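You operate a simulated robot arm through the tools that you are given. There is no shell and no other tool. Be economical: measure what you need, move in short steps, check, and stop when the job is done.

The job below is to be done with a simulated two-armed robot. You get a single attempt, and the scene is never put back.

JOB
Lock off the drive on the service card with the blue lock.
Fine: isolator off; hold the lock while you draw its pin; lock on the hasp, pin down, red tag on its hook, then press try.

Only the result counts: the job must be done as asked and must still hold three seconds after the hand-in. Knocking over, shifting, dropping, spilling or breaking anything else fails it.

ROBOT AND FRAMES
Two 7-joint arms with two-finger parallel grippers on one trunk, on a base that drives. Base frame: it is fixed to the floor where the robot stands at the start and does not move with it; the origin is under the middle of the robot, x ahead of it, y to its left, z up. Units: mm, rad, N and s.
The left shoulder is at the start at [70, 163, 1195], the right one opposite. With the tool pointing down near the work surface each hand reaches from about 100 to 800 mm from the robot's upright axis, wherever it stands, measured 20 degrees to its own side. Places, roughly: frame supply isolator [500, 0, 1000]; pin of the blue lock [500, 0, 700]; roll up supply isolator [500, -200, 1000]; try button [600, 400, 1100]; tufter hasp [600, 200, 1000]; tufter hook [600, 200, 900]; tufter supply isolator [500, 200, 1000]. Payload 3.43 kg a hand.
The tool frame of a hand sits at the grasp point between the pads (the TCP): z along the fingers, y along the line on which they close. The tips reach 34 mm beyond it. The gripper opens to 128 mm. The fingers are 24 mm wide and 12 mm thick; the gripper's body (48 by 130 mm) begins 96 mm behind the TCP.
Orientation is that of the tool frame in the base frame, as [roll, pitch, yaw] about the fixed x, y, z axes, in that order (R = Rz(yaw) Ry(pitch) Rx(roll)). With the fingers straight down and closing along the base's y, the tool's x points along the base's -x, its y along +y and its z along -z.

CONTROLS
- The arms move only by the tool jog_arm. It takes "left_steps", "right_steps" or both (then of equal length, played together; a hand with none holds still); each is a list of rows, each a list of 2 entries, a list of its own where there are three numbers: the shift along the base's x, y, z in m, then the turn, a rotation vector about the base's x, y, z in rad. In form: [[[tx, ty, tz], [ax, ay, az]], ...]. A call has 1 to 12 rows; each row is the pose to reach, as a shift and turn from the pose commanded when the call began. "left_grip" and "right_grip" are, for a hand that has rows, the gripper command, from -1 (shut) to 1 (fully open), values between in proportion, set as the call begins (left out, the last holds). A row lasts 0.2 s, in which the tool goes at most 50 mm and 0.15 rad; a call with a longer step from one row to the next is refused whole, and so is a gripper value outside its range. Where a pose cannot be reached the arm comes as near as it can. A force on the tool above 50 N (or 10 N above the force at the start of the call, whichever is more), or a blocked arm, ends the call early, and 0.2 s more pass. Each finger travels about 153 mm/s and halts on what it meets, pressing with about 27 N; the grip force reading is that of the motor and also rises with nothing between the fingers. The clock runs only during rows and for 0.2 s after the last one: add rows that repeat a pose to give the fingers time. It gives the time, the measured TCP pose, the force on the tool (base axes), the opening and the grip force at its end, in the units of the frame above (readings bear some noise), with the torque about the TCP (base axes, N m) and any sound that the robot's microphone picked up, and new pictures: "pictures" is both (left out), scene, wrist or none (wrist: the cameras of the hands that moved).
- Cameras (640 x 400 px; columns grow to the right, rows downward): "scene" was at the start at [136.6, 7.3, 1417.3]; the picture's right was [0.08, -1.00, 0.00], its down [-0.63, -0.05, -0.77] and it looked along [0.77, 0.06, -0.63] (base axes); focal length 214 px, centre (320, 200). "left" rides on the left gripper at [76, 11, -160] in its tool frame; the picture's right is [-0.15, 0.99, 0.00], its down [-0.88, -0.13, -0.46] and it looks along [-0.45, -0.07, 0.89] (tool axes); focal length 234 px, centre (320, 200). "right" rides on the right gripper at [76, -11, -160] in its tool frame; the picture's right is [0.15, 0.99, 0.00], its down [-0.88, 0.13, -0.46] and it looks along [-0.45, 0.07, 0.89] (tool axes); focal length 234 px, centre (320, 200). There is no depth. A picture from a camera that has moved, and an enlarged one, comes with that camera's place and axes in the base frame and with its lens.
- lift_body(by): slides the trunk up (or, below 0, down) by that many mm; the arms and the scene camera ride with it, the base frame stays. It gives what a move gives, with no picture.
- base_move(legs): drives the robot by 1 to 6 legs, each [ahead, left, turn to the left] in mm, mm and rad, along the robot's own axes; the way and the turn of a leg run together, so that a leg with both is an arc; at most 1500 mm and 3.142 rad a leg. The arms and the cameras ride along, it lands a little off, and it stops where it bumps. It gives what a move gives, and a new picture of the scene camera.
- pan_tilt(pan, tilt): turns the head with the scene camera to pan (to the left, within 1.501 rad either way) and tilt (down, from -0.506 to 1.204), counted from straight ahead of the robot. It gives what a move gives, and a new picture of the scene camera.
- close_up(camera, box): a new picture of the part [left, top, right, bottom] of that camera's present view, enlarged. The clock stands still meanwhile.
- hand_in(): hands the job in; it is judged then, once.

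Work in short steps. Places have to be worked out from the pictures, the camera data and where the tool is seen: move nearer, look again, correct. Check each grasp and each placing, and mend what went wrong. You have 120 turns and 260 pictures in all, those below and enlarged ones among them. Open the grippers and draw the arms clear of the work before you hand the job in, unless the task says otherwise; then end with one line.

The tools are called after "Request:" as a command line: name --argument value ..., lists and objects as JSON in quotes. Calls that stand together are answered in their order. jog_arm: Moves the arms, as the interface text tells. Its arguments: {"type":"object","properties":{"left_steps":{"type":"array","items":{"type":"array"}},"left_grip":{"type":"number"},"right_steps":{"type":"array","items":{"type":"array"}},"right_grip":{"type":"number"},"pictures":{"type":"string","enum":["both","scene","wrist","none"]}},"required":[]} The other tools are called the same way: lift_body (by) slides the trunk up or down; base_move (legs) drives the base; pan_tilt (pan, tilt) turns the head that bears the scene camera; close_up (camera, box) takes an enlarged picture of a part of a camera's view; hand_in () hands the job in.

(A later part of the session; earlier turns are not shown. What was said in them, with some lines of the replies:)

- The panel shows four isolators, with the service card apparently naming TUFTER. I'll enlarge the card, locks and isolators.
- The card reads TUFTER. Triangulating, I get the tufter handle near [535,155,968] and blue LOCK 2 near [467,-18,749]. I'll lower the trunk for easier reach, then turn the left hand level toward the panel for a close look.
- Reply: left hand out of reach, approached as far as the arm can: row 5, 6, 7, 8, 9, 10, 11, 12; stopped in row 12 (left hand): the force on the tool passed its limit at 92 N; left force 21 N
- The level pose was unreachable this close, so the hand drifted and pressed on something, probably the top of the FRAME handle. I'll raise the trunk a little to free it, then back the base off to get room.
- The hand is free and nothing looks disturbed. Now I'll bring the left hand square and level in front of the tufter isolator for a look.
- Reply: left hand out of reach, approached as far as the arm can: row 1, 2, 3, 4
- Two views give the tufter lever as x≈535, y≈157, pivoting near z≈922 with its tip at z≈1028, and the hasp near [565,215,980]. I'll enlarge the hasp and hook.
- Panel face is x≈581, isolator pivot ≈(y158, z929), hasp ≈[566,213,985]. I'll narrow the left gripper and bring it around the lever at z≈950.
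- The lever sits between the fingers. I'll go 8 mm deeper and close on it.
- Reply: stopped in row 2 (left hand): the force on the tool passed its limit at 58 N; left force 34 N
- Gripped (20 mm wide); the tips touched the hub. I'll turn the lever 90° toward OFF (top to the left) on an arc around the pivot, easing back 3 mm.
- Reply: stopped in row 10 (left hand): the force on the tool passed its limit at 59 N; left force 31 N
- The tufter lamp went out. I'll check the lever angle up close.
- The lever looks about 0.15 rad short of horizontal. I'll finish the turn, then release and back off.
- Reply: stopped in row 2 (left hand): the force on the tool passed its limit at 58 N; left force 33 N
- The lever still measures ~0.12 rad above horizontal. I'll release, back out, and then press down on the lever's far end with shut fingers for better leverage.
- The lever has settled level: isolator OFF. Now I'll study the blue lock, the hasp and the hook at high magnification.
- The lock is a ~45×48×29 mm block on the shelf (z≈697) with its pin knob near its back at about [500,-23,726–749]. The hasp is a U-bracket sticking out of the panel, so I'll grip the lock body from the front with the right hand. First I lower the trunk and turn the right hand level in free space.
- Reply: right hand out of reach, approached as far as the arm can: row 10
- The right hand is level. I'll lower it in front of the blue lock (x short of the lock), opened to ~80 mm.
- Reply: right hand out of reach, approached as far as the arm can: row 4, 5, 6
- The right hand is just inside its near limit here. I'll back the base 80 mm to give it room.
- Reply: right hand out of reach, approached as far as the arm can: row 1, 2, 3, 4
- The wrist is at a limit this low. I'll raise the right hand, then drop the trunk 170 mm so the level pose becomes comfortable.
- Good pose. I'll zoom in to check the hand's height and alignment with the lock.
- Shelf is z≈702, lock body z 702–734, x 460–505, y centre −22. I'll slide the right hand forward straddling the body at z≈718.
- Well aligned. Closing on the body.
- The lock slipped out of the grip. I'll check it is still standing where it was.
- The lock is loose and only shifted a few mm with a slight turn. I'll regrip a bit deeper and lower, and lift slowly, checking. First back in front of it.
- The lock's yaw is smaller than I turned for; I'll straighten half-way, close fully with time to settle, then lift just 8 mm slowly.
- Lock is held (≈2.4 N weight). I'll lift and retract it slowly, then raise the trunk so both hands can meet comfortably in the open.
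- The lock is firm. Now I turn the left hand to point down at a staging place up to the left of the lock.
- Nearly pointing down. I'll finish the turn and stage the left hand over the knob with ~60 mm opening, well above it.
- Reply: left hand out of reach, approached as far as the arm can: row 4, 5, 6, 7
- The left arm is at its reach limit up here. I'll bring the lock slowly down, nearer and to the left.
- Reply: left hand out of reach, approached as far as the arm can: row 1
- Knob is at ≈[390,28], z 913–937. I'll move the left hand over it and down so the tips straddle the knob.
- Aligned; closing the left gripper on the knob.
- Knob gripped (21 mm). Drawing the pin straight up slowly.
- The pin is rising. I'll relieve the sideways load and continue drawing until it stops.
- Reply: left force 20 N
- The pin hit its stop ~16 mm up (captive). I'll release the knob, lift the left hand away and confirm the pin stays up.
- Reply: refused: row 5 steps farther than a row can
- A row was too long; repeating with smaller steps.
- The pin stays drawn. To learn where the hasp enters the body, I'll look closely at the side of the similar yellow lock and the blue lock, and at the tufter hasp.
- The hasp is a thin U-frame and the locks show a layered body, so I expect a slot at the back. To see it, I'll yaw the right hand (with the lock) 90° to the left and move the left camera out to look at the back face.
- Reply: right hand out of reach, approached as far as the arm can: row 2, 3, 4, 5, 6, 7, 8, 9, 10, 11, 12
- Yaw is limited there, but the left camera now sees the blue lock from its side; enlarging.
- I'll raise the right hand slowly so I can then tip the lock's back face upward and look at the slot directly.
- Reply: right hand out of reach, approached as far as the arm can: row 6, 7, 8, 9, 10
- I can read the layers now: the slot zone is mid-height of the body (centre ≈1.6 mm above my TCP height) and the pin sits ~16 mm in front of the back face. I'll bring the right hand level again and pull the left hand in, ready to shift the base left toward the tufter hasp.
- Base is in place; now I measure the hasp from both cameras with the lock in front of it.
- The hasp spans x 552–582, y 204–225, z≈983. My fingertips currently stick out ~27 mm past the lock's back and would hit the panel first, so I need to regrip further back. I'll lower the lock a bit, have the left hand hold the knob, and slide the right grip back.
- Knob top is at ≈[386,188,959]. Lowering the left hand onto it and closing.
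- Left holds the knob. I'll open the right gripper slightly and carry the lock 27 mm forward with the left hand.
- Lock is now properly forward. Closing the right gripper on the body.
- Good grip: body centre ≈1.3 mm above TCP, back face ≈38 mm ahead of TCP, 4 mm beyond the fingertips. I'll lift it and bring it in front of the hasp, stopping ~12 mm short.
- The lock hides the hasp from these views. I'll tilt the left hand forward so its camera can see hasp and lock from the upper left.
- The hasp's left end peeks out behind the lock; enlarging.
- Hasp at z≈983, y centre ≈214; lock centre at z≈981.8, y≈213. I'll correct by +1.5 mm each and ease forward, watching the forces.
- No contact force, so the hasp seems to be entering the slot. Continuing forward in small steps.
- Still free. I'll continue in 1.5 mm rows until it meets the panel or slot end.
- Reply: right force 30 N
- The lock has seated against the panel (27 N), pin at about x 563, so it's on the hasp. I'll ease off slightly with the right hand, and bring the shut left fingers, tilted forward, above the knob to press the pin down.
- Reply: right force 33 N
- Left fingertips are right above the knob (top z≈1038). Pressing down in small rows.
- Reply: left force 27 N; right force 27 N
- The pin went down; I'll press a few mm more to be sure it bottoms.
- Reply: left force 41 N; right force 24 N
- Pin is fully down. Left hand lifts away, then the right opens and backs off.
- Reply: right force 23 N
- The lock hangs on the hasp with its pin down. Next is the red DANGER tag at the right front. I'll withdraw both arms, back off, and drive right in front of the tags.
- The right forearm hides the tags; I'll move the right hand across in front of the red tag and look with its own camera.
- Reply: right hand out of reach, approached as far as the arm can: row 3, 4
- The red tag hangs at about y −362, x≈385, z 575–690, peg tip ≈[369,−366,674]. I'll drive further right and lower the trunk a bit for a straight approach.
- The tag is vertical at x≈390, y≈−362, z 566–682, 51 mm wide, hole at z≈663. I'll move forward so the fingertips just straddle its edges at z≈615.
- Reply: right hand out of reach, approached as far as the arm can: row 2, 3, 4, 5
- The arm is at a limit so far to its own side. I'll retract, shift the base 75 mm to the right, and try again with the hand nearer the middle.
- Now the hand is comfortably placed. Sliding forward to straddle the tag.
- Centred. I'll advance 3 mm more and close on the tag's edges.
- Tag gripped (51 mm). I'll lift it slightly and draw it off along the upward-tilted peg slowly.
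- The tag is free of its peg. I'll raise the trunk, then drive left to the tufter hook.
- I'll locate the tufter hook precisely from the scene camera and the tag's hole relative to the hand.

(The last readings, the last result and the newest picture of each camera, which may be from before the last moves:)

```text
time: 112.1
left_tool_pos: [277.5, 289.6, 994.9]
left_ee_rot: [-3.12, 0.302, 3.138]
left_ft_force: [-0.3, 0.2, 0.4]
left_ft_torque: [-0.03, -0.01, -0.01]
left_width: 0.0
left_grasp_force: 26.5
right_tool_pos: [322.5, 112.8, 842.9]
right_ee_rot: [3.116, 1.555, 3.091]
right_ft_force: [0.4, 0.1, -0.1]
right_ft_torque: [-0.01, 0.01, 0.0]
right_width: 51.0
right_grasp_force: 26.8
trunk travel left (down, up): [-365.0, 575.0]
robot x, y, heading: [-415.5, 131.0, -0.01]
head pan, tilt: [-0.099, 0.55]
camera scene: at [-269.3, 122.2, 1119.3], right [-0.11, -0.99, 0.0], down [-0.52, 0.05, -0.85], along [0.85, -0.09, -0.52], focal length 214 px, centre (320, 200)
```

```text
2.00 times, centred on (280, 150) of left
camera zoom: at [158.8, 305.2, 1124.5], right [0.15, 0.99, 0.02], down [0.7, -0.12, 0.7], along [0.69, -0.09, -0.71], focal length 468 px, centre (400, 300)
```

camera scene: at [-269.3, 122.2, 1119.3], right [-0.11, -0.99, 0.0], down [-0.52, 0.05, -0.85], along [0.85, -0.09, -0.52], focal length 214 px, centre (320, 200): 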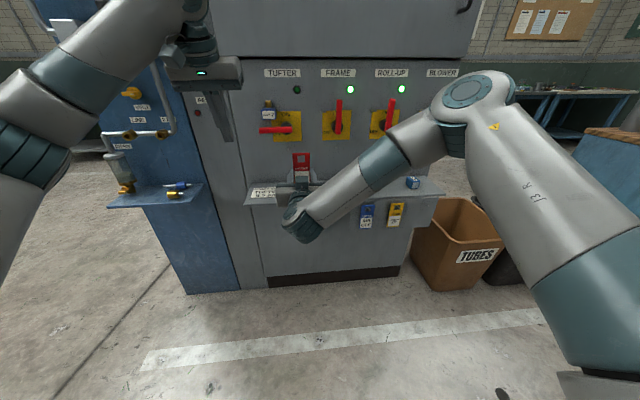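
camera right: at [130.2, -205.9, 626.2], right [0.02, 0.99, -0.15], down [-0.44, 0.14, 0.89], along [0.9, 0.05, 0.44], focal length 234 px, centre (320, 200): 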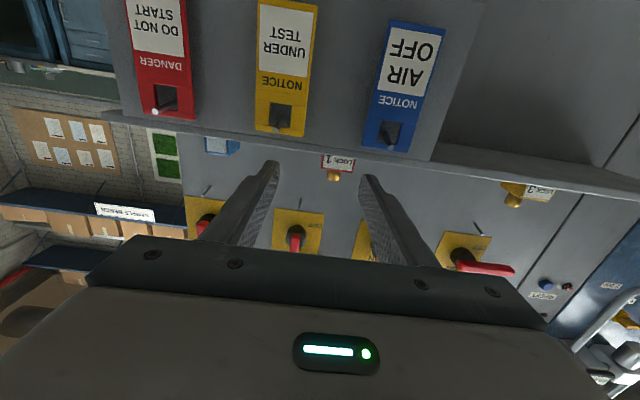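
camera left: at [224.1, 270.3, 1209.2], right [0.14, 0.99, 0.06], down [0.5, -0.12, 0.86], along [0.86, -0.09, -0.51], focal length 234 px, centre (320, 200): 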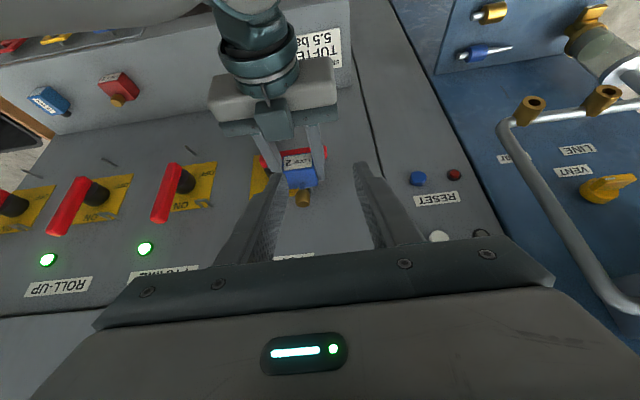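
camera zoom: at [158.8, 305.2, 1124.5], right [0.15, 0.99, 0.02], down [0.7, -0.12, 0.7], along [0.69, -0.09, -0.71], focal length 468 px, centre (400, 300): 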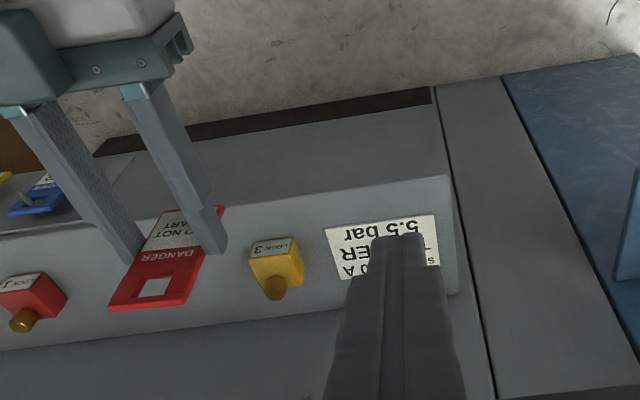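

Hook tip ≈[549,158,852.5], slightly rising outward; tag hole (22 mm) is at TCP+[25,1,47]. I'll drive 90 mm forward and then bring the hole in line, just short of the hook.

Request:
base_move --legs '[[90, 0, 0]]'

Request:
jog_arm --right_steps '[[[0.008, 0.006, -0.006], [0, 0, 0]], [[0.02, 0.014, -0.013], [0, 0, 0]], [[0.032, 0.022, -0.02], [0, 0, 0]], [[0.044, 0.03, -0.027], [0, 0, 0]], [[0.056, 0.038, -0.033], [0, 0, 0]], [[0.068, 0.044, -0.037], [0, 0, 0]], [[0.08, 0.044, -0.037], [0, 0, 0]], [[0.09, 0.044, -0.037], [0, 0, 0]], [[0.09, 0.044, -0.037], [0, 0, 0]]]' --pictures "none"

Request:
close_up --camera "scene" --box '[270, 130, 330, 180]'

Request:
close_up --camera "right" --box '[240, 100, 400, 240]'

```text
time: 113.2
left_tool_pos: [367.7, 288.9, 994.4]
left_ee_rot: [-3.123, 0.3, 3.139]
left_ft_force: [0.8, -0.2, -0.4]
left_ft_torque: [0.01, 0.01, 0.05]
left_width: 0.2
left_grasp_force: 27.1
right_tool_pos: [413.2, 114.5, 842.1]
right_ee_rot: [3.089, 1.552, 3.07]
right_ft_force: [0.7, 0.3, -2.1]
right_ft_torque: [0.02, -0.01, 0.01]
right_width: 50.8
right_grasp_force: 27.2
trunk travel left (down, up): [-365.0, 575.0]
robot x, y, heading: [-321.6, 127.7, -0.004]
head pan, tilt: [-0.099, 0.55]
camera scene: at [-178.8, 121.4, 1119.1], right [-0.1, -0.99, 0.0], down [-0.52, 0.05, -0.85], along [0.85, -0.09, -0.52], focal length 214 px, centre (320, 200)
```

scene: 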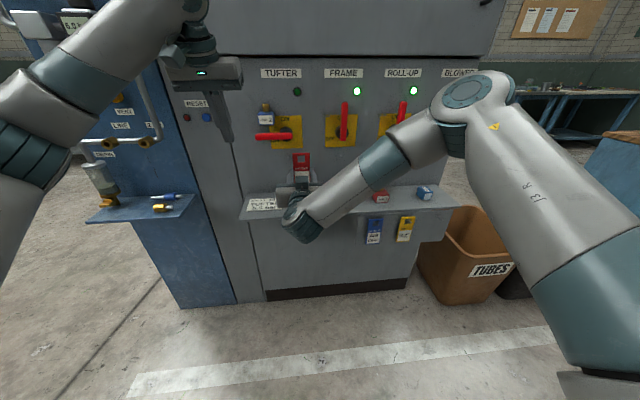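

```text
time: 115.2
left_tool_pos: [367.0, 291.0, 994.4]
left_ee_rot: [-3.123, 0.301, 3.139]
left_ft_force: [-0.6, -0.7, -0.4]
left_ft_torque: [-0.03, -0.02, -0.02]
left_width: 0.0
left_grasp_force: 27.1
right_tool_pos: [501.2, 157.6, 804.2]
right_ee_rot: [3.081, 1.554, 3.059]
right_ft_force: [0.2, -0.8, 0.2]
right_ft_torque: [0.01, 0.0, 0.01]
right_width: 50.9
right_grasp_force: 27.0
trunk travel left (down, up): [-365.0, 575.0]
robot x, y, heading: [-320.9, 130.2, -0.004]
head pan, tilt: [-0.099, 0.55]
```

```text
8.00 times, centred on (300, 155) of scene
camera zoom: at [-180.1, 121.4, 1119.3], right [-0.1, -0.99, 0.0], down [-0.52, 0.05, -0.85], along [0.85, -0.09, -0.52], focal length 1716 px, centre (480, 560)
```

zoom: 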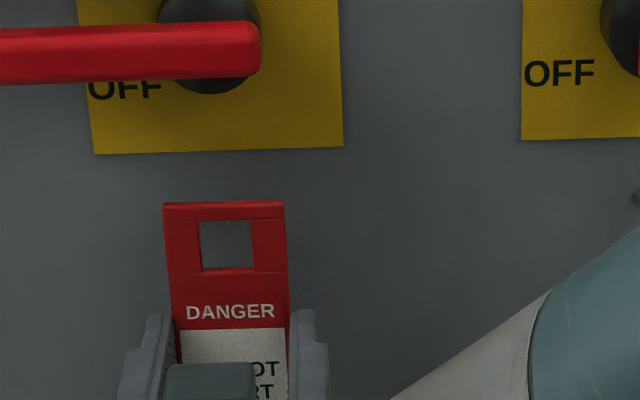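

```text
2.86 times, centred on (320, 170) of right
camera zoom: at [340.8, 149.1, 730.6], right [0.02, 0.99, -0.15], down [-0.44, 0.14, 0.89], along [0.9, 0.05, 0.44], focal length 669 px, centre (320, 286)
```

zoom: 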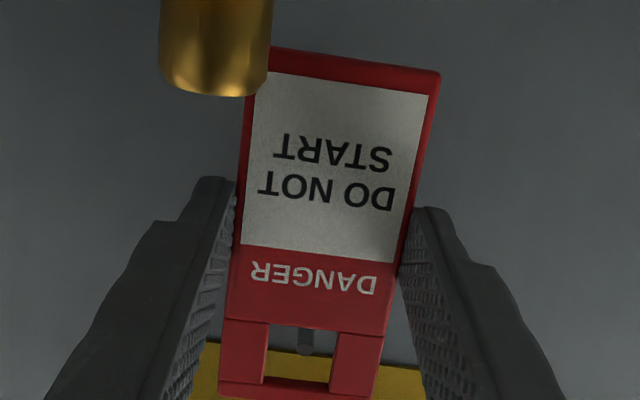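

Through the hole I can see the hook tip (≈[543,158.5,854]); the hole centre is a few mm low. I'll raise 4 mm and ease forward.

Request:
jog_arm --right_steps '[[[0, -0.0005, 0.004], [0, 0, 0]], [[0.005, -0.0005, 0.004], [0, 0, 0]], [[0.01, -0.0005, 0.004], [0, 0, 0]], [[0.014, -0.0005, 0.004], [0, 0, 0]]]' --pictures "none"

Request:
close_up --camera "scene" --box '[280, 140, 310, 165]'

Request:
close_up --camera "right" --box '[280, 190, 340, 230]'

```text
time: 116.2
left_tool_pos: [367.3, 290.4, 993.6]
left_ee_rot: [-3.122, 0.3, 3.138]
left_ft_force: [0.4, 0.3, 0.1]
left_ft_torque: [0.01, 0.0, 0.0]
left_width: 0.0
left_grasp_force: 26.8
right_tool_pos: [516.2, 158.0, 808.8]
right_ee_rot: [3.092, 1.552, 3.073]
right_ft_force: [0.1, -0.1, -0.9]
right_ft_torque: [0.02, 0.02, 0.0]
right_width: 50.6
right_grasp_force: 26.9
trunk travel left (down, up): [-365.0, 575.0]
robot x, y, heading: [-320.3, 131.5, -0.003]
head pan, tilt: [-0.099, 0.55]
```

```text
16.00 times, centred on (295, 152) of scene
camera zoom: at [-179.8, 121.4, 1119.3], right [-0.1, -0.99, 0.0], down [-0.52, 0.05, -0.85], along [0.85, -0.09, -0.52], focal length 3432 px, centre (720, 960)
```

zoom: 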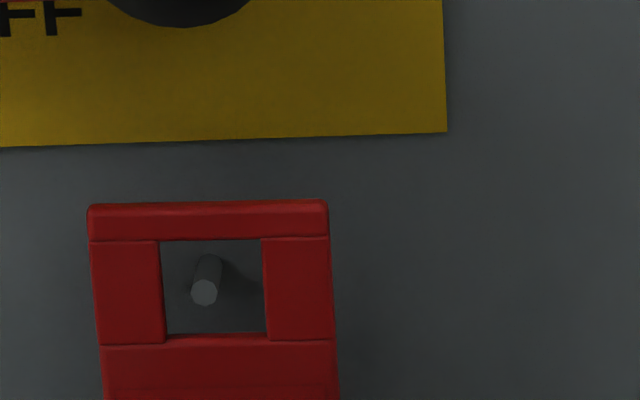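

```text
10.00 times, centred on (310, 210) of right
camera zoom: at [354.9, 148.8, 734.6], right [0.02, 0.99, -0.15], down [-0.44, 0.14, 0.89], along [0.9, 0.05, 0.44], focal length 2342 px, centre (420, 100)
```

zoom: 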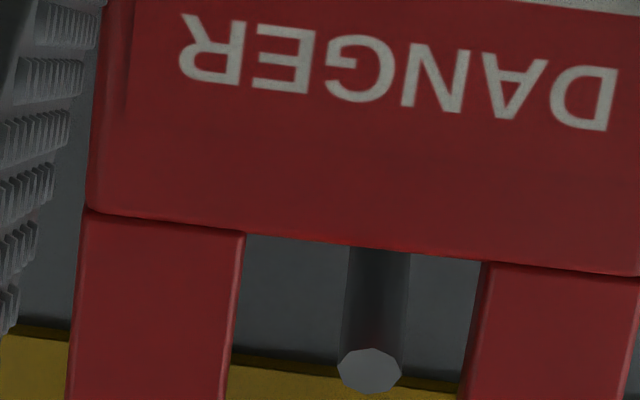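

The peg tip is inside the hole in both views. Pushing the tag on further, following the peg's slope.

Request:
jog_arm --right_steps '[[[0.004, 0.0005, -0.0005], [0, 0, 0]], [[0.008, 0.0005, -0.001], [0, 0, 0]], [[0.012, 0.0005, -0.0015], [0, 0, 0]], [[0.016, 0.0005, -0.002], [0, 0, 0]], [[0.02, 0.0005, -0.003], [0, 0, 0]], [[0.024, 0.0005, -0.004], [0, 0, 0]]]' --pictures "none"

Request:
close_up --camera "scene" --box '[280, 140, 310, 165]'

Request:
close_up --camera "right" --box '[270, 170, 350, 230]'

```text
time: 117.6
left_tool_pos: [365.5, 288.4, 994.9]
left_ee_rot: [-3.123, 0.303, 3.139]
left_ft_force: [-0.1, -0.8, -0.7]
left_ft_torque: [-0.03, 0.0, 0.0]
left_width: 0.1
left_grasp_force: 27.3
right_tool_pos: [540.7, 158.6, 805.2]
right_ee_rot: [3.111, 1.556, 3.087]
right_ft_force: [-12.4, -2.4, -0.6]
right_ft_torque: [0.03, -0.16, 0.32]
right_width: 51.1
right_grasp_force: 26.8
trunk travel left (down, up): [-365.0, 575.0]
robot x, y, heading: [-324.6, 131.1, -0.004]
head pan, tilt: [-0.099, 0.55]
```

```text
16.00 times, centred on (295, 152) of scene
camera zoom: at [-181.4, 121.1, 1119.5], right [-0.1, -0.99, 0.0], down [-0.52, 0.05, -0.85], along [0.85, -0.09, -0.52], focal length 3432 px, centre (720, 960)
```

zoom: 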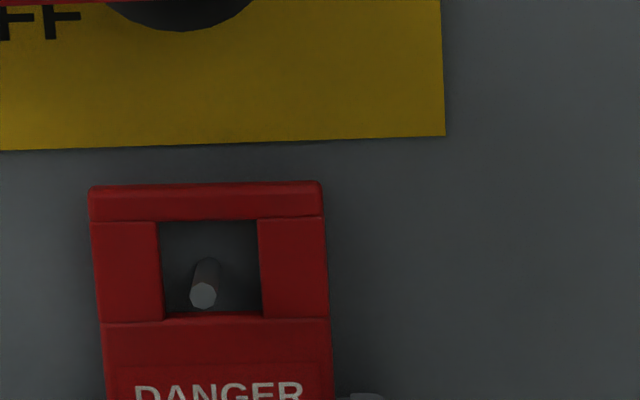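

```text
6.67 times, centred on (310, 200) of right
camera zoom: at [378.0, 149.6, 731.6], right [0.02, 0.99, -0.15], down [-0.44, 0.14, 0.89], along [0.9, 0.05, 0.44], focal length 1561 px, centre (387, 200)
```

zoom: 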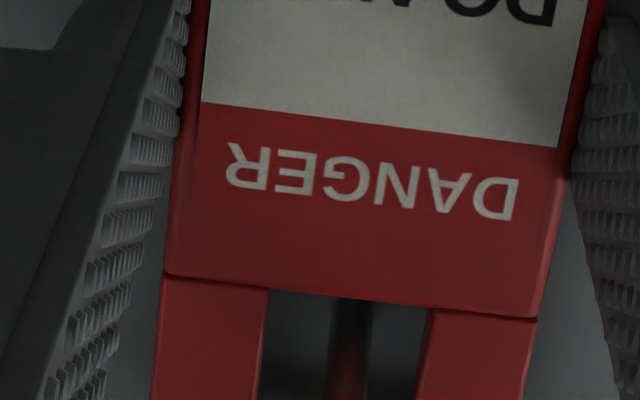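

The peg is through the hole and the tips just touch the panel. I'll ease back 1 mm, lower the tag toward the peg, then release.

Request:
jog_arm --right_steps '[[[-0.002, 0, -0.002], [0, 0, 0]], [[-0.002, 0, -0.005], [0, 0, 0]], [[-0.002, 0, -0.008], [0, 0, 0]], [[-0.002, 0, -0.011], [0, 0, 0]]]' --pictures "none"

Request:
close_up --camera "scene" --box '[280, 140, 310, 165]'

```text
time: 118.6
left_tool_pos: [366.7, 289.6, 995.8]
left_ee_rot: [-3.123, 0.302, 3.138]
left_ft_force: [0.9, -0.5, 0.9]
left_ft_torque: [0.01, 0.01, -0.02]
left_width: 0.0
left_grasp_force: 27.1
right_tool_pos: [539.9, 156.7, 796.1]
right_ee_rot: [3.084, 1.556, 3.06]
right_ft_force: [2.1, 0.7, 4.7]
right_ft_torque: [-0.01, 0.0, -0.01]
right_width: 50.9
right_grasp_force: 26.9
trunk travel left (down, up): [-365.0, 575.0]
robot x, y, heading: [-318.8, 130.7, -0.004]
head pan, tilt: [-0.099, 0.55]
```

```text
16.00 times, centred on (295, 152) of scene
camera zoom: at [-180.3, 121.5, 1119.5], right [-0.1, -0.99, 0.0], down [-0.52, 0.05, -0.85], along [0.85, -0.09, -0.52], focal length 3432 px, centre (720, 960)
```

zoom: 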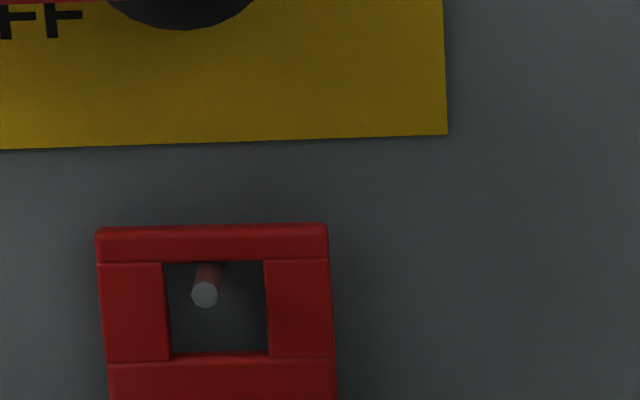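

The tag now rests on the hook (+4.7 N). Opening and backing straight off.

Request:
jog_arm --right_steps '[[[0, 0, 0.001], [0, 0, 0]], [[0, 0, 0.001], [0, 0, 0]], [[0, 0, 0.001], [0, 0, 0]], [[-0.02, 0, 0.001], [0, 0, 0]], [[-0.05, 0, 0.001], [0, 0, 0]], [[-0.09, 0, 0.001], [0, 0, 0]], [[-0.13, 0, 0.001], [0, 0, 0]]]' --right_grip 0.3 --pictures "scene"

Request:
close_up --camera "scene" --box '[245, 90, 345, 190]'

Request:
close_up --camera "right" --box '[180, 20, 460, 230]'

```text
time: 120.2
left_tool_pos: [367.1, 291.1, 994.8]
left_ee_rot: [-3.123, 0.303, 3.138]
left_ft_force: [0.1, -0.3, -0.2]
left_ft_torque: [-0.01, -0.02, -0.01]
left_width: 0.0
left_grasp_force: 26.8
right_tool_pos: [407.3, 158.2, 796.3]
right_ee_rot: [3.105, 1.556, 3.085]
right_ft_force: [-0.2, -0.4, -0.1]
right_ft_torque: [-0.03, 0.02, 0.0]
right_width: 83.1
right_grasp_force: 0.0
trunk travel left (down, up): [-365.0, 575.0]
robot x, y, heading: [-323.7, 131.8, -0.005]
head pan, tilt: [-0.099, 0.55]
camera scene: at [-180.4, 121.5, 1119.4], right [-0.1, -0.99, 0.0], down [-0.52, 0.05, -0.85], along [0.85, -0.09, -0.52], focal length 214 px, centre (320, 200)
```

scene: 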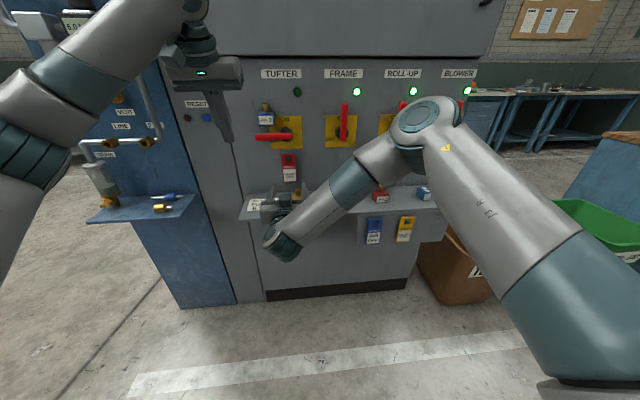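

```text
4.00 times, centred on (295, 140) of scene
camera zoom: at [-180.4, 121.5, 1119.4], right [-0.1, -0.99, 0.0], down [-0.52, 0.05, -0.85], along [0.85, -0.09, -0.52], focal length 858 px, centre (420, 440)
```

zoom: 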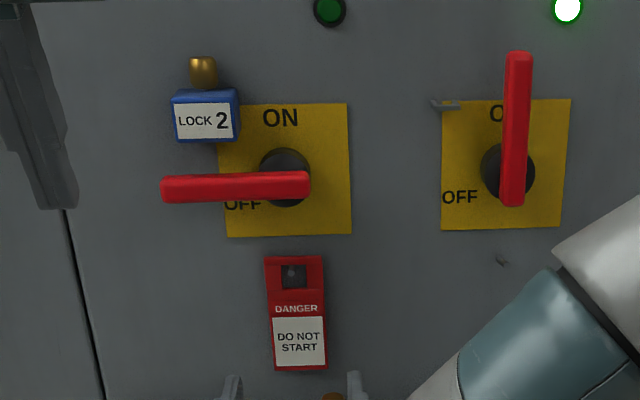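

```text
1.90 times, centred on (320, 125) of right
camera zoom: at [245.9, 149.7, 722.6], right [0.02, 0.99, -0.15], down [-0.44, 0.14, 0.89], along [0.9, 0.05, 0.44], focal length 446 px, centre (320, 343)
```

zoom: 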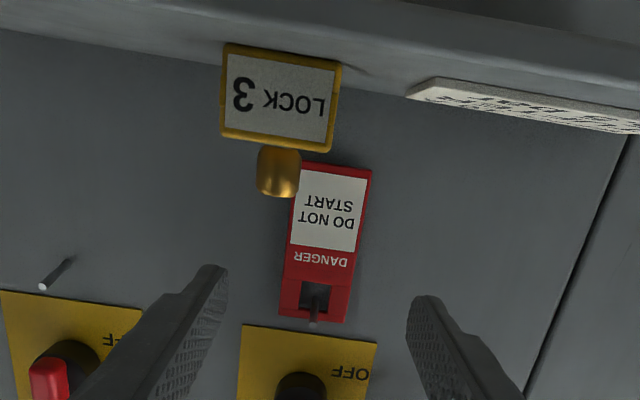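

Tag hangs on its hook, lock and lever in place. Now the white TRY button, triangulated at ≈[578,407.5,1095.5]. I'll raise the trunk and turn the shut left hand to a slim level pose in front of it.

Request:
lift_body --by 150

Request:
jog_arm --left_steps '[[[0, 0.005, 0], [-0.103, -0.076, 0.076]], [[0, 0.01, 0], [-0.206, -0.152, 0.152]], [[0.0, 0.02, 0], [-0.309, -0.228, 0.228]], [[0.0, 0.03, 0], [-0.412, -0.304, 0.304]], [[0.01, 0.04, 0], [-0.515, -0.38, 0.38]], [[0.02, 0.05, 0], [-0.618, -0.456, 0.456]], [[0.03, 0.06, -0.005], [-0.721, -0.532, 0.532]], [[0.04, 0.07, -0.01], [-0.824, -0.608, 0.608]], [[0.05, 0.08, -0.02], [-0.927, -0.684, 0.684]], [[0.06, 0.09, -0.03], [-1.03, -0.76, 0.76]], [[0.06, 0.1, -0.04], [-1.133, -0.836, 0.836]], [[0.06, 0.11, -0.045], [-1.236, -0.912, 0.912]]]' --left_grip -1 --pictures "wrist"

Request:
pan_tilt --pan 0.45 --tilt 0.4

```text
time: 122.0
left_tool_pos: [367.4, 290.3, 1143.4]
left_ee_rot: [-3.123, 0.3, 3.139]
left_ft_force: [-0.1, 0.0, 0.2]
left_ft_torque: [-0.01, -0.02, -0.04]
left_width: 0.2
left_grasp_force: 26.8
right_tool_pos: [407.3, 158.3, 946.1]
right_ee_rot: [3.093, 1.553, 3.071]
right_ft_force: [-0.7, 0.9, -0.5]
right_ft_torque: [0.02, 0.02, 0.01]
right_width: 82.9
right_grasp_force: 0.1
trunk travel left (down, up): [-515.0, 425.0]
robot x, y, heading: [-320.3, 128.5, -0.005]
head pan, tilt: [-0.099, 0.55]
```

```text
time: 124.6
left_tool_pos: [426.2, 399.8, 1099.7]
left_ee_rot: [-1.628, 0.1, -1.643]
left_ft_force: [0.6, -0.5, -0.7]
left_ft_torque: [-0.03, 0.02, 0.05]
left_width: 0.1
left_grasp_force: 26.7
right_tool_pos: [409.0, 157.8, 945.7]
right_ee_rot: [3.063, 1.553, 3.04]
right_ft_force: [1.0, 1.0, -0.4]
right_ft_torque: [-0.02, 0.0, 0.01]
right_width: 83.1
right_grasp_force: 0.2
trunk travel left (down, up): [-515.0, 425.0]
robot x, y, heading: [-318.7, 133.5, -0.002]
head pan, tilt: [-0.099, 0.55]
camera left: at [261.5, 337.3, 1089.9], right [-0.04, 0.25, -0.97], down [-0.38, 0.89, 0.24], along [0.92, 0.38, 0.06], focal length 234 px, centre (320, 200)
```

left: 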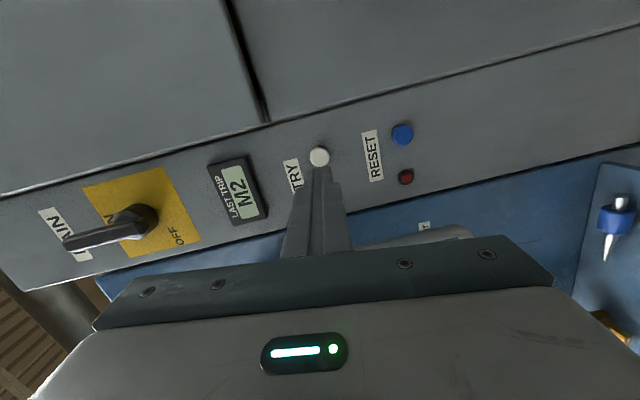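

```text
time: 125.5
left_tool_pos: [427.1, 400.1, 1098.5]
left_ee_rot: [-1.63, 0.102, -1.648]
left_ft_force: [-0.1, 0.4, -0.4]
left_ft_torque: [0.01, 0.03, 0.02]
left_width: 0.0
left_grasp_force: 26.7
right_tool_pos: [407.9, 157.3, 946.2]
right_ee_rot: [3.088, 1.555, 3.066]
right_ft_force: [-0.2, -0.1, -0.1]
right_ft_torque: [-0.04, -0.01, 0.01]
right_width: 83.3
right_grasp_force: 0.1
trunk travel left (down, up): [-515.0, 425.0]
robot x, y, heading: [-322.7, 133.9, -0.001]
head pan, tilt: [0.45, 0.4]
camera scene: at [-185.6, 170.6, 1283.0], right [0.43, -0.9, 0.0], down [-0.35, -0.17, -0.92], along [0.83, 0.4, -0.39], focal length 214 px, centre (320, 200)
```

scene: 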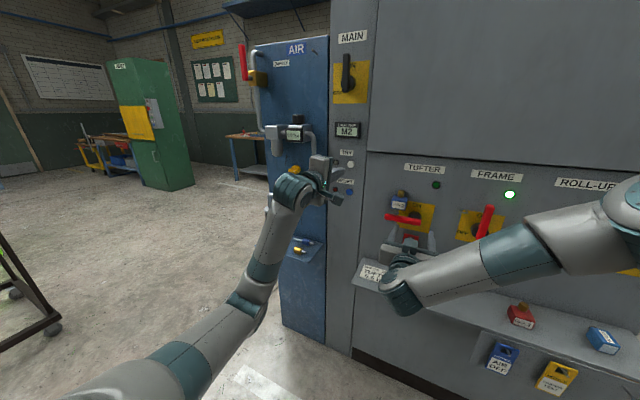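

The button is in line at [578,406,1096]. I'll square up, align, and approach to ~10 mm short.

Request:
jog_arm --left_steps '[[[0.02, 0.003, -0.001], [-0.05, -0.037, 0.037]], [[0.04, 0.006, -0.003], [-0.1, -0.073, 0.073]], [[0.07, 0.006, -0.003], [-0.1, -0.073, 0.073]], [[0.095, 0.006, -0.003], [-0.1, -0.073, 0.073]], [[0.103, 0.006, -0.003], [-0.1, -0.073, 0.073]], [[0.103, 0.006, -0.003], [-0.1, -0.073, 0.073]]]' --pictures "none"

Request:
close_up --camera "left" --box '[240, 100, 400, 220]'

Request:
close_up --camera "scene" --box '[300, 130, 380, 210]'

```text
time: 126.9
left_tool_pos: [531.3, 406.6, 1095.1]
left_ee_rot: [-1.551, 0.002, -1.57]
left_ft_force: [-1.8, 0.9, -0.5]
left_ft_torque: [0.01, 0.03, 0.03]
left_width: 0.0
left_grasp_force: 27.1
right_tool_pos: [408.7, 157.9, 945.7]
right_ee_rot: [3.088, 1.556, 3.067]
right_ft_force: [0.1, 0.4, -0.4]
right_ft_torque: [0.02, 0.03, -0.02]
right_width: 83.1
right_grasp_force: 0.0
trunk travel left (down, up): [-515.0, 425.0]
robot x, y, heading: [-320.2, 133.3, -0.003]
head pan, tilt: [0.45, 0.4]
```

```text
3.33 times, centred on (320, 160) of left
camera zoom: at [371.7, 329.9, 1081.8], right [0.02, 0.15, -0.99], down [-0.46, 0.88, 0.12], along [0.89, 0.45, 0.09], focal length 781 px, centre (320, 333)
```

zoom: 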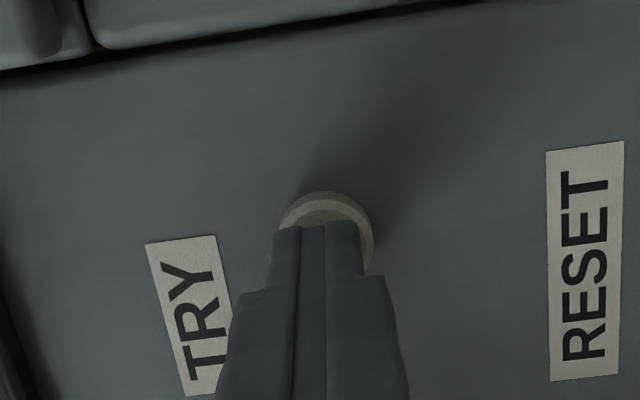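

```text
5.00 times, centred on (340, 170) of scene
camera zoom: at [-185.9, 170.8, 1283.0], right [0.43, -0.9, 0.0], down [-0.35, -0.17, -0.92], along [0.83, 0.4, -0.39], focal length 1072 px, centre (220, 350)
```

zoom: 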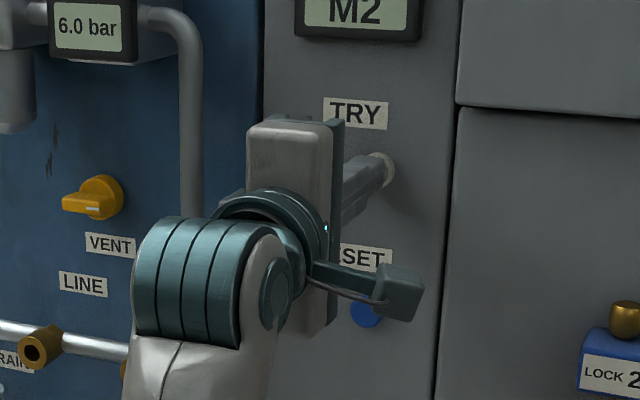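

The fingertip faces the TRY button dead-centre. Pressing forward gently and then backing off.

Request:
jog_arm --left_steps '[[[0.003, 0, 0], [0, 0, 0]], [[0.006, 0, 0], [0, 0, 0]], [[0.009, 0, 0], [0, 0, 0]], [[0.012, 0, 0], [0, 0, 0]], [[0.014, 0, 0], [0, 0, 0]]]' --pictures "none"

Request:
close_up --camera "left" --box '[240, 100, 400, 220]'

```text
time: 128.1
left_tool_pos: [537.4, 406.4, 1096.3]
left_ee_rot: [-1.556, 0.003, -1.572]
left_ft_force: [-33.5, -2.7, -9.1]
left_ft_torque: [0.05, 0.34, -0.2]
left_width: 0.0
left_grasp_force: 26.9
right_tool_pos: [402.6, 159.7, 948.5]
right_ee_rot: [3.076, 1.558, 3.056]
right_ft_force: [-0.3, -0.7, -0.3]
right_ft_torque: [-0.04, 0.03, 0.0]
right_width: 83.4
right_grasp_force: 0.0
trunk travel left (down, up): [-515.0, 425.0]
robot x, y, heading: [-322.9, 133.5, -0.003]
head pan, tilt: [0.45, 0.4]
heard: click
stopped in row 5 (left hand): the force on the tool passed its limit at 52 N (the readings are from after the stop); the commanded pose is now the measured one
```

```text
3.33 times, centred on (320, 160) of left
camera zoom: at [378.7, 330.4, 1083.0], right [0.02, 0.15, -0.99], down [-0.46, 0.88, 0.13], along [0.89, 0.45, 0.08], focal length 781 px, centre (320, 333)
```

zoom: 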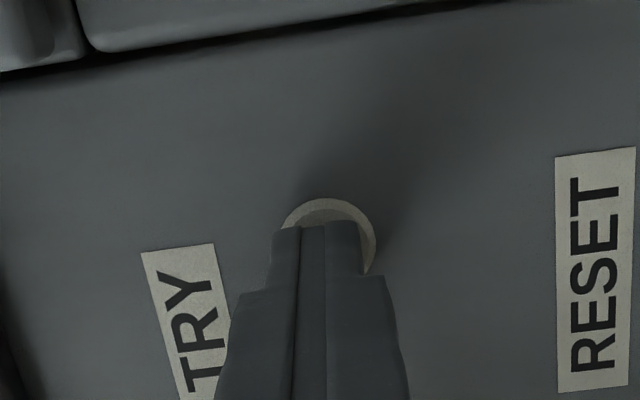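

A click was heard. Now I withdraw the left hand straight back, open both grippers, drive back, and check everything.

Request:
jog_arm --left_steps '[[[-0.03, 0, 0], [0, 0, 0]], [[-0.07, -0.005, 0], [0, 0, 0]], [[-0.11, -0.02, 0], [0, 0, 0]], [[-0.13, -0.03, 0], [0, 0, 0]]]' --pictures "none"

Request:
base_move --legs '[[-250, 0, 0]]'

Request:
jog_arm --left_steps '[[[0, 0, 0], [0, 0, 0]], [[0, 0, 0], [0, 0, 0]], [[0, 0, 0], [0, 0, 0]]]' --left_grip 1 --right_steps '[[[0, -0.04, 0], [0, 0, 0]], [[0, -0.08, 0], [0, 0, 0]], [[0, -0.12, 0], [0, 0, 0]]]' --right_grip 1 --pictures "none"

Request:
pan_tilt --pan 0.1 --tilt 0.45

Request:
close_up --camera "scene" --box '[200, 80, 360, 220]'

```text
time: 129.1
left_tool_pos: [412.4, 377.3, 1092.9]
left_ee_rot: [-1.556, 0.004, -1.571]
left_ft_force: [0.3, -0.6, -0.6]
left_ft_torque: [0.02, 0.01, 0.01]
left_width: 0.1
left_grasp_force: 27.2
right_tool_pos: [407.1, 158.5, 946.1]
right_ee_rot: [3.075, 1.554, 3.053]
right_ft_force: [-0.3, 1.1, -0.2]
right_ft_torque: [0.01, -0.02, 0.0]
right_width: 83.1
right_grasp_force: 0.0
trunk travel left (down, up): [-515.0, 425.0]
robot x, y, heading: [-321.3, 129.1, -0.007]
head pan, tilt: [0.45, 0.4]
```

```text
time: 131.0
left_tool_pos: [157.8, 378.5, 1094.3]
left_ee_rot: [-1.556, 0.005, -1.566]
left_ft_force: [-0.1, -0.4, 0.4]
left_ft_torque: [0.01, 0.02, -0.05]
left_width: 0.2
left_grasp_force: 26.7
right_tool_pos: [153.5, 161.6, 946.5]
right_ee_rot: [3.083, 1.555, 3.062]
right_ft_force: [-1.0, 0.1, -0.2]
right_ft_torque: [0.01, 0.04, 0.0]
right_width: 83.0
right_grasp_force: 0.1
trunk travel left (down, up): [-515.0, 425.0]
robot x, y, heading: [-576.6, 131.2, -0.001]
head pan, tilt: [0.45, 0.4]
camera scene: at [-440.9, 171.8, 1283.1], right [0.43, -0.9, 0.0], down [-0.35, -0.17, -0.92], along [0.83, 0.4, -0.39], focal length 214 px, centre (320, 200)
```

scene: 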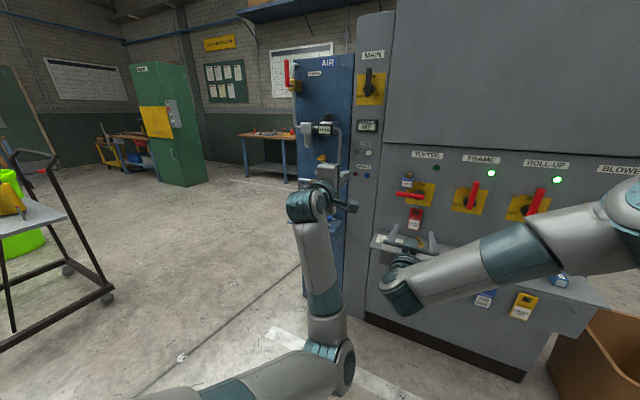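

```text
time: 131.8
left_tool_pos: [159.0, 378.3, 1094.1]
left_ee_rot: [-1.557, 0.003, -1.568]
left_ft_force: [0.0, -0.1, 0.4]
left_ft_torque: [0.01, 0.01, 0.01]
left_width: 127.9
left_grasp_force: 0.1
right_tool_pos: [152.0, 53.2, 953.5]
right_ee_rot: [3.067, 1.548, 3.039]
right_ft_force: [0.1, -1.0, -0.5]
right_ft_torque: [0.0, -0.02, 0.03]
right_width: 127.9
right_grasp_force: 0.1
right hand out of reach, approached as far as the arm can: row 3
trunk travel left (down, up): [-515.0, 425.0]
robot x, y, heading: [-573.5, 130.7, -0.001]
head pan, tilt: [0.45, 0.4]
```

```text
time: 132.6
left_tool_pos: [159.2, 378.3, 1093.5]
left_ee_rot: [-1.557, 0.002, -1.57]
left_ft_force: [-0.1, -0.3, -0.9]
left_ft_torque: [0.01, -0.01, -0.02]
left_width: 128.1
left_grasp_force: 0.0
right_tool_pos: [152.1, 53.3, 953.0]
right_ee_rot: [3.104, 1.548, 3.074]
right_ft_force: [-0.3, -0.4, -0.7]
right_ft_torque: [0.02, 0.01, 0.02]
right_width: 127.9
right_grasp_force: 0.1
trunk travel left (down, up): [-515.0, 425.0]
robot x, y, heading: [-572.8, 131.4, -0.004]
head pan, tilt: [0.099, 0.45]
camera scene: at [-432.0, 140.6, 1278.4], right [0.1, -1.0, 0.0], down [-0.43, -0.04, -0.9], along [0.9, 0.09, -0.44], focal length 214 px, centre (320, 200)
```

scene: 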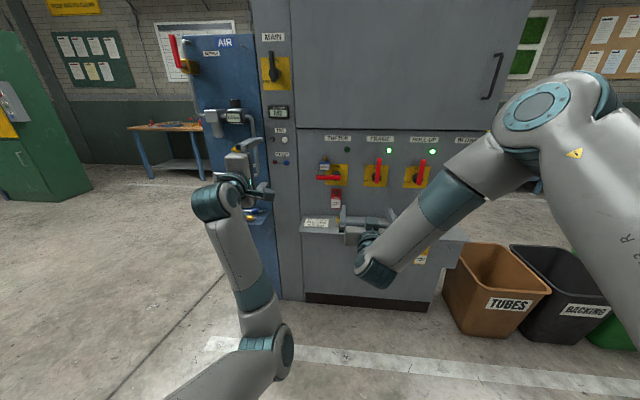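

```text
2.86 times, centred on (280, 150) of scene
camera zoom: at [-432.0, 140.6, 1278.4], right [0.1, -1.0, 0.0], down [-0.43, -0.04, -0.9], along [0.9, 0.09, -0.44], focal length 613 px, centre (434, 343)
```

zoom: 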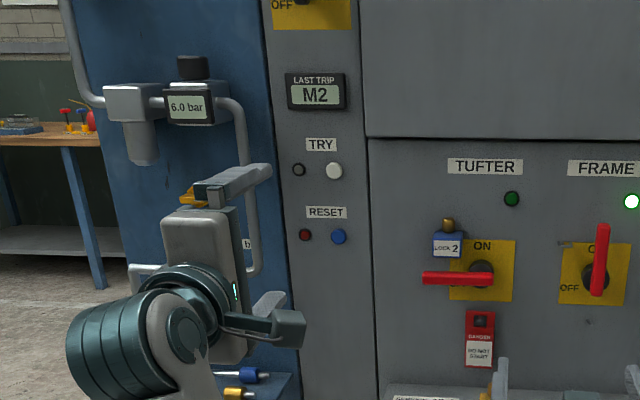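

Isolator is off, LOCK 2 is on the tufter hasp with its pin down, the red tag is on its hook, and TRY was pressed (click heard). Both grippers are open and clear, so I hand in.

Request:
hand_in

```text
The job is handed in.
```

The tufter is locked off: its isolator is off, blue LOCK 2 is on its hasp with the pin down, and the red tag hangs on its hook. I pressed TRY last and heard it click. Early on, the left hand pressed against something at 92 N (probably the top of the FRAME handle), and I saw no sign that anything was moved or damaged.
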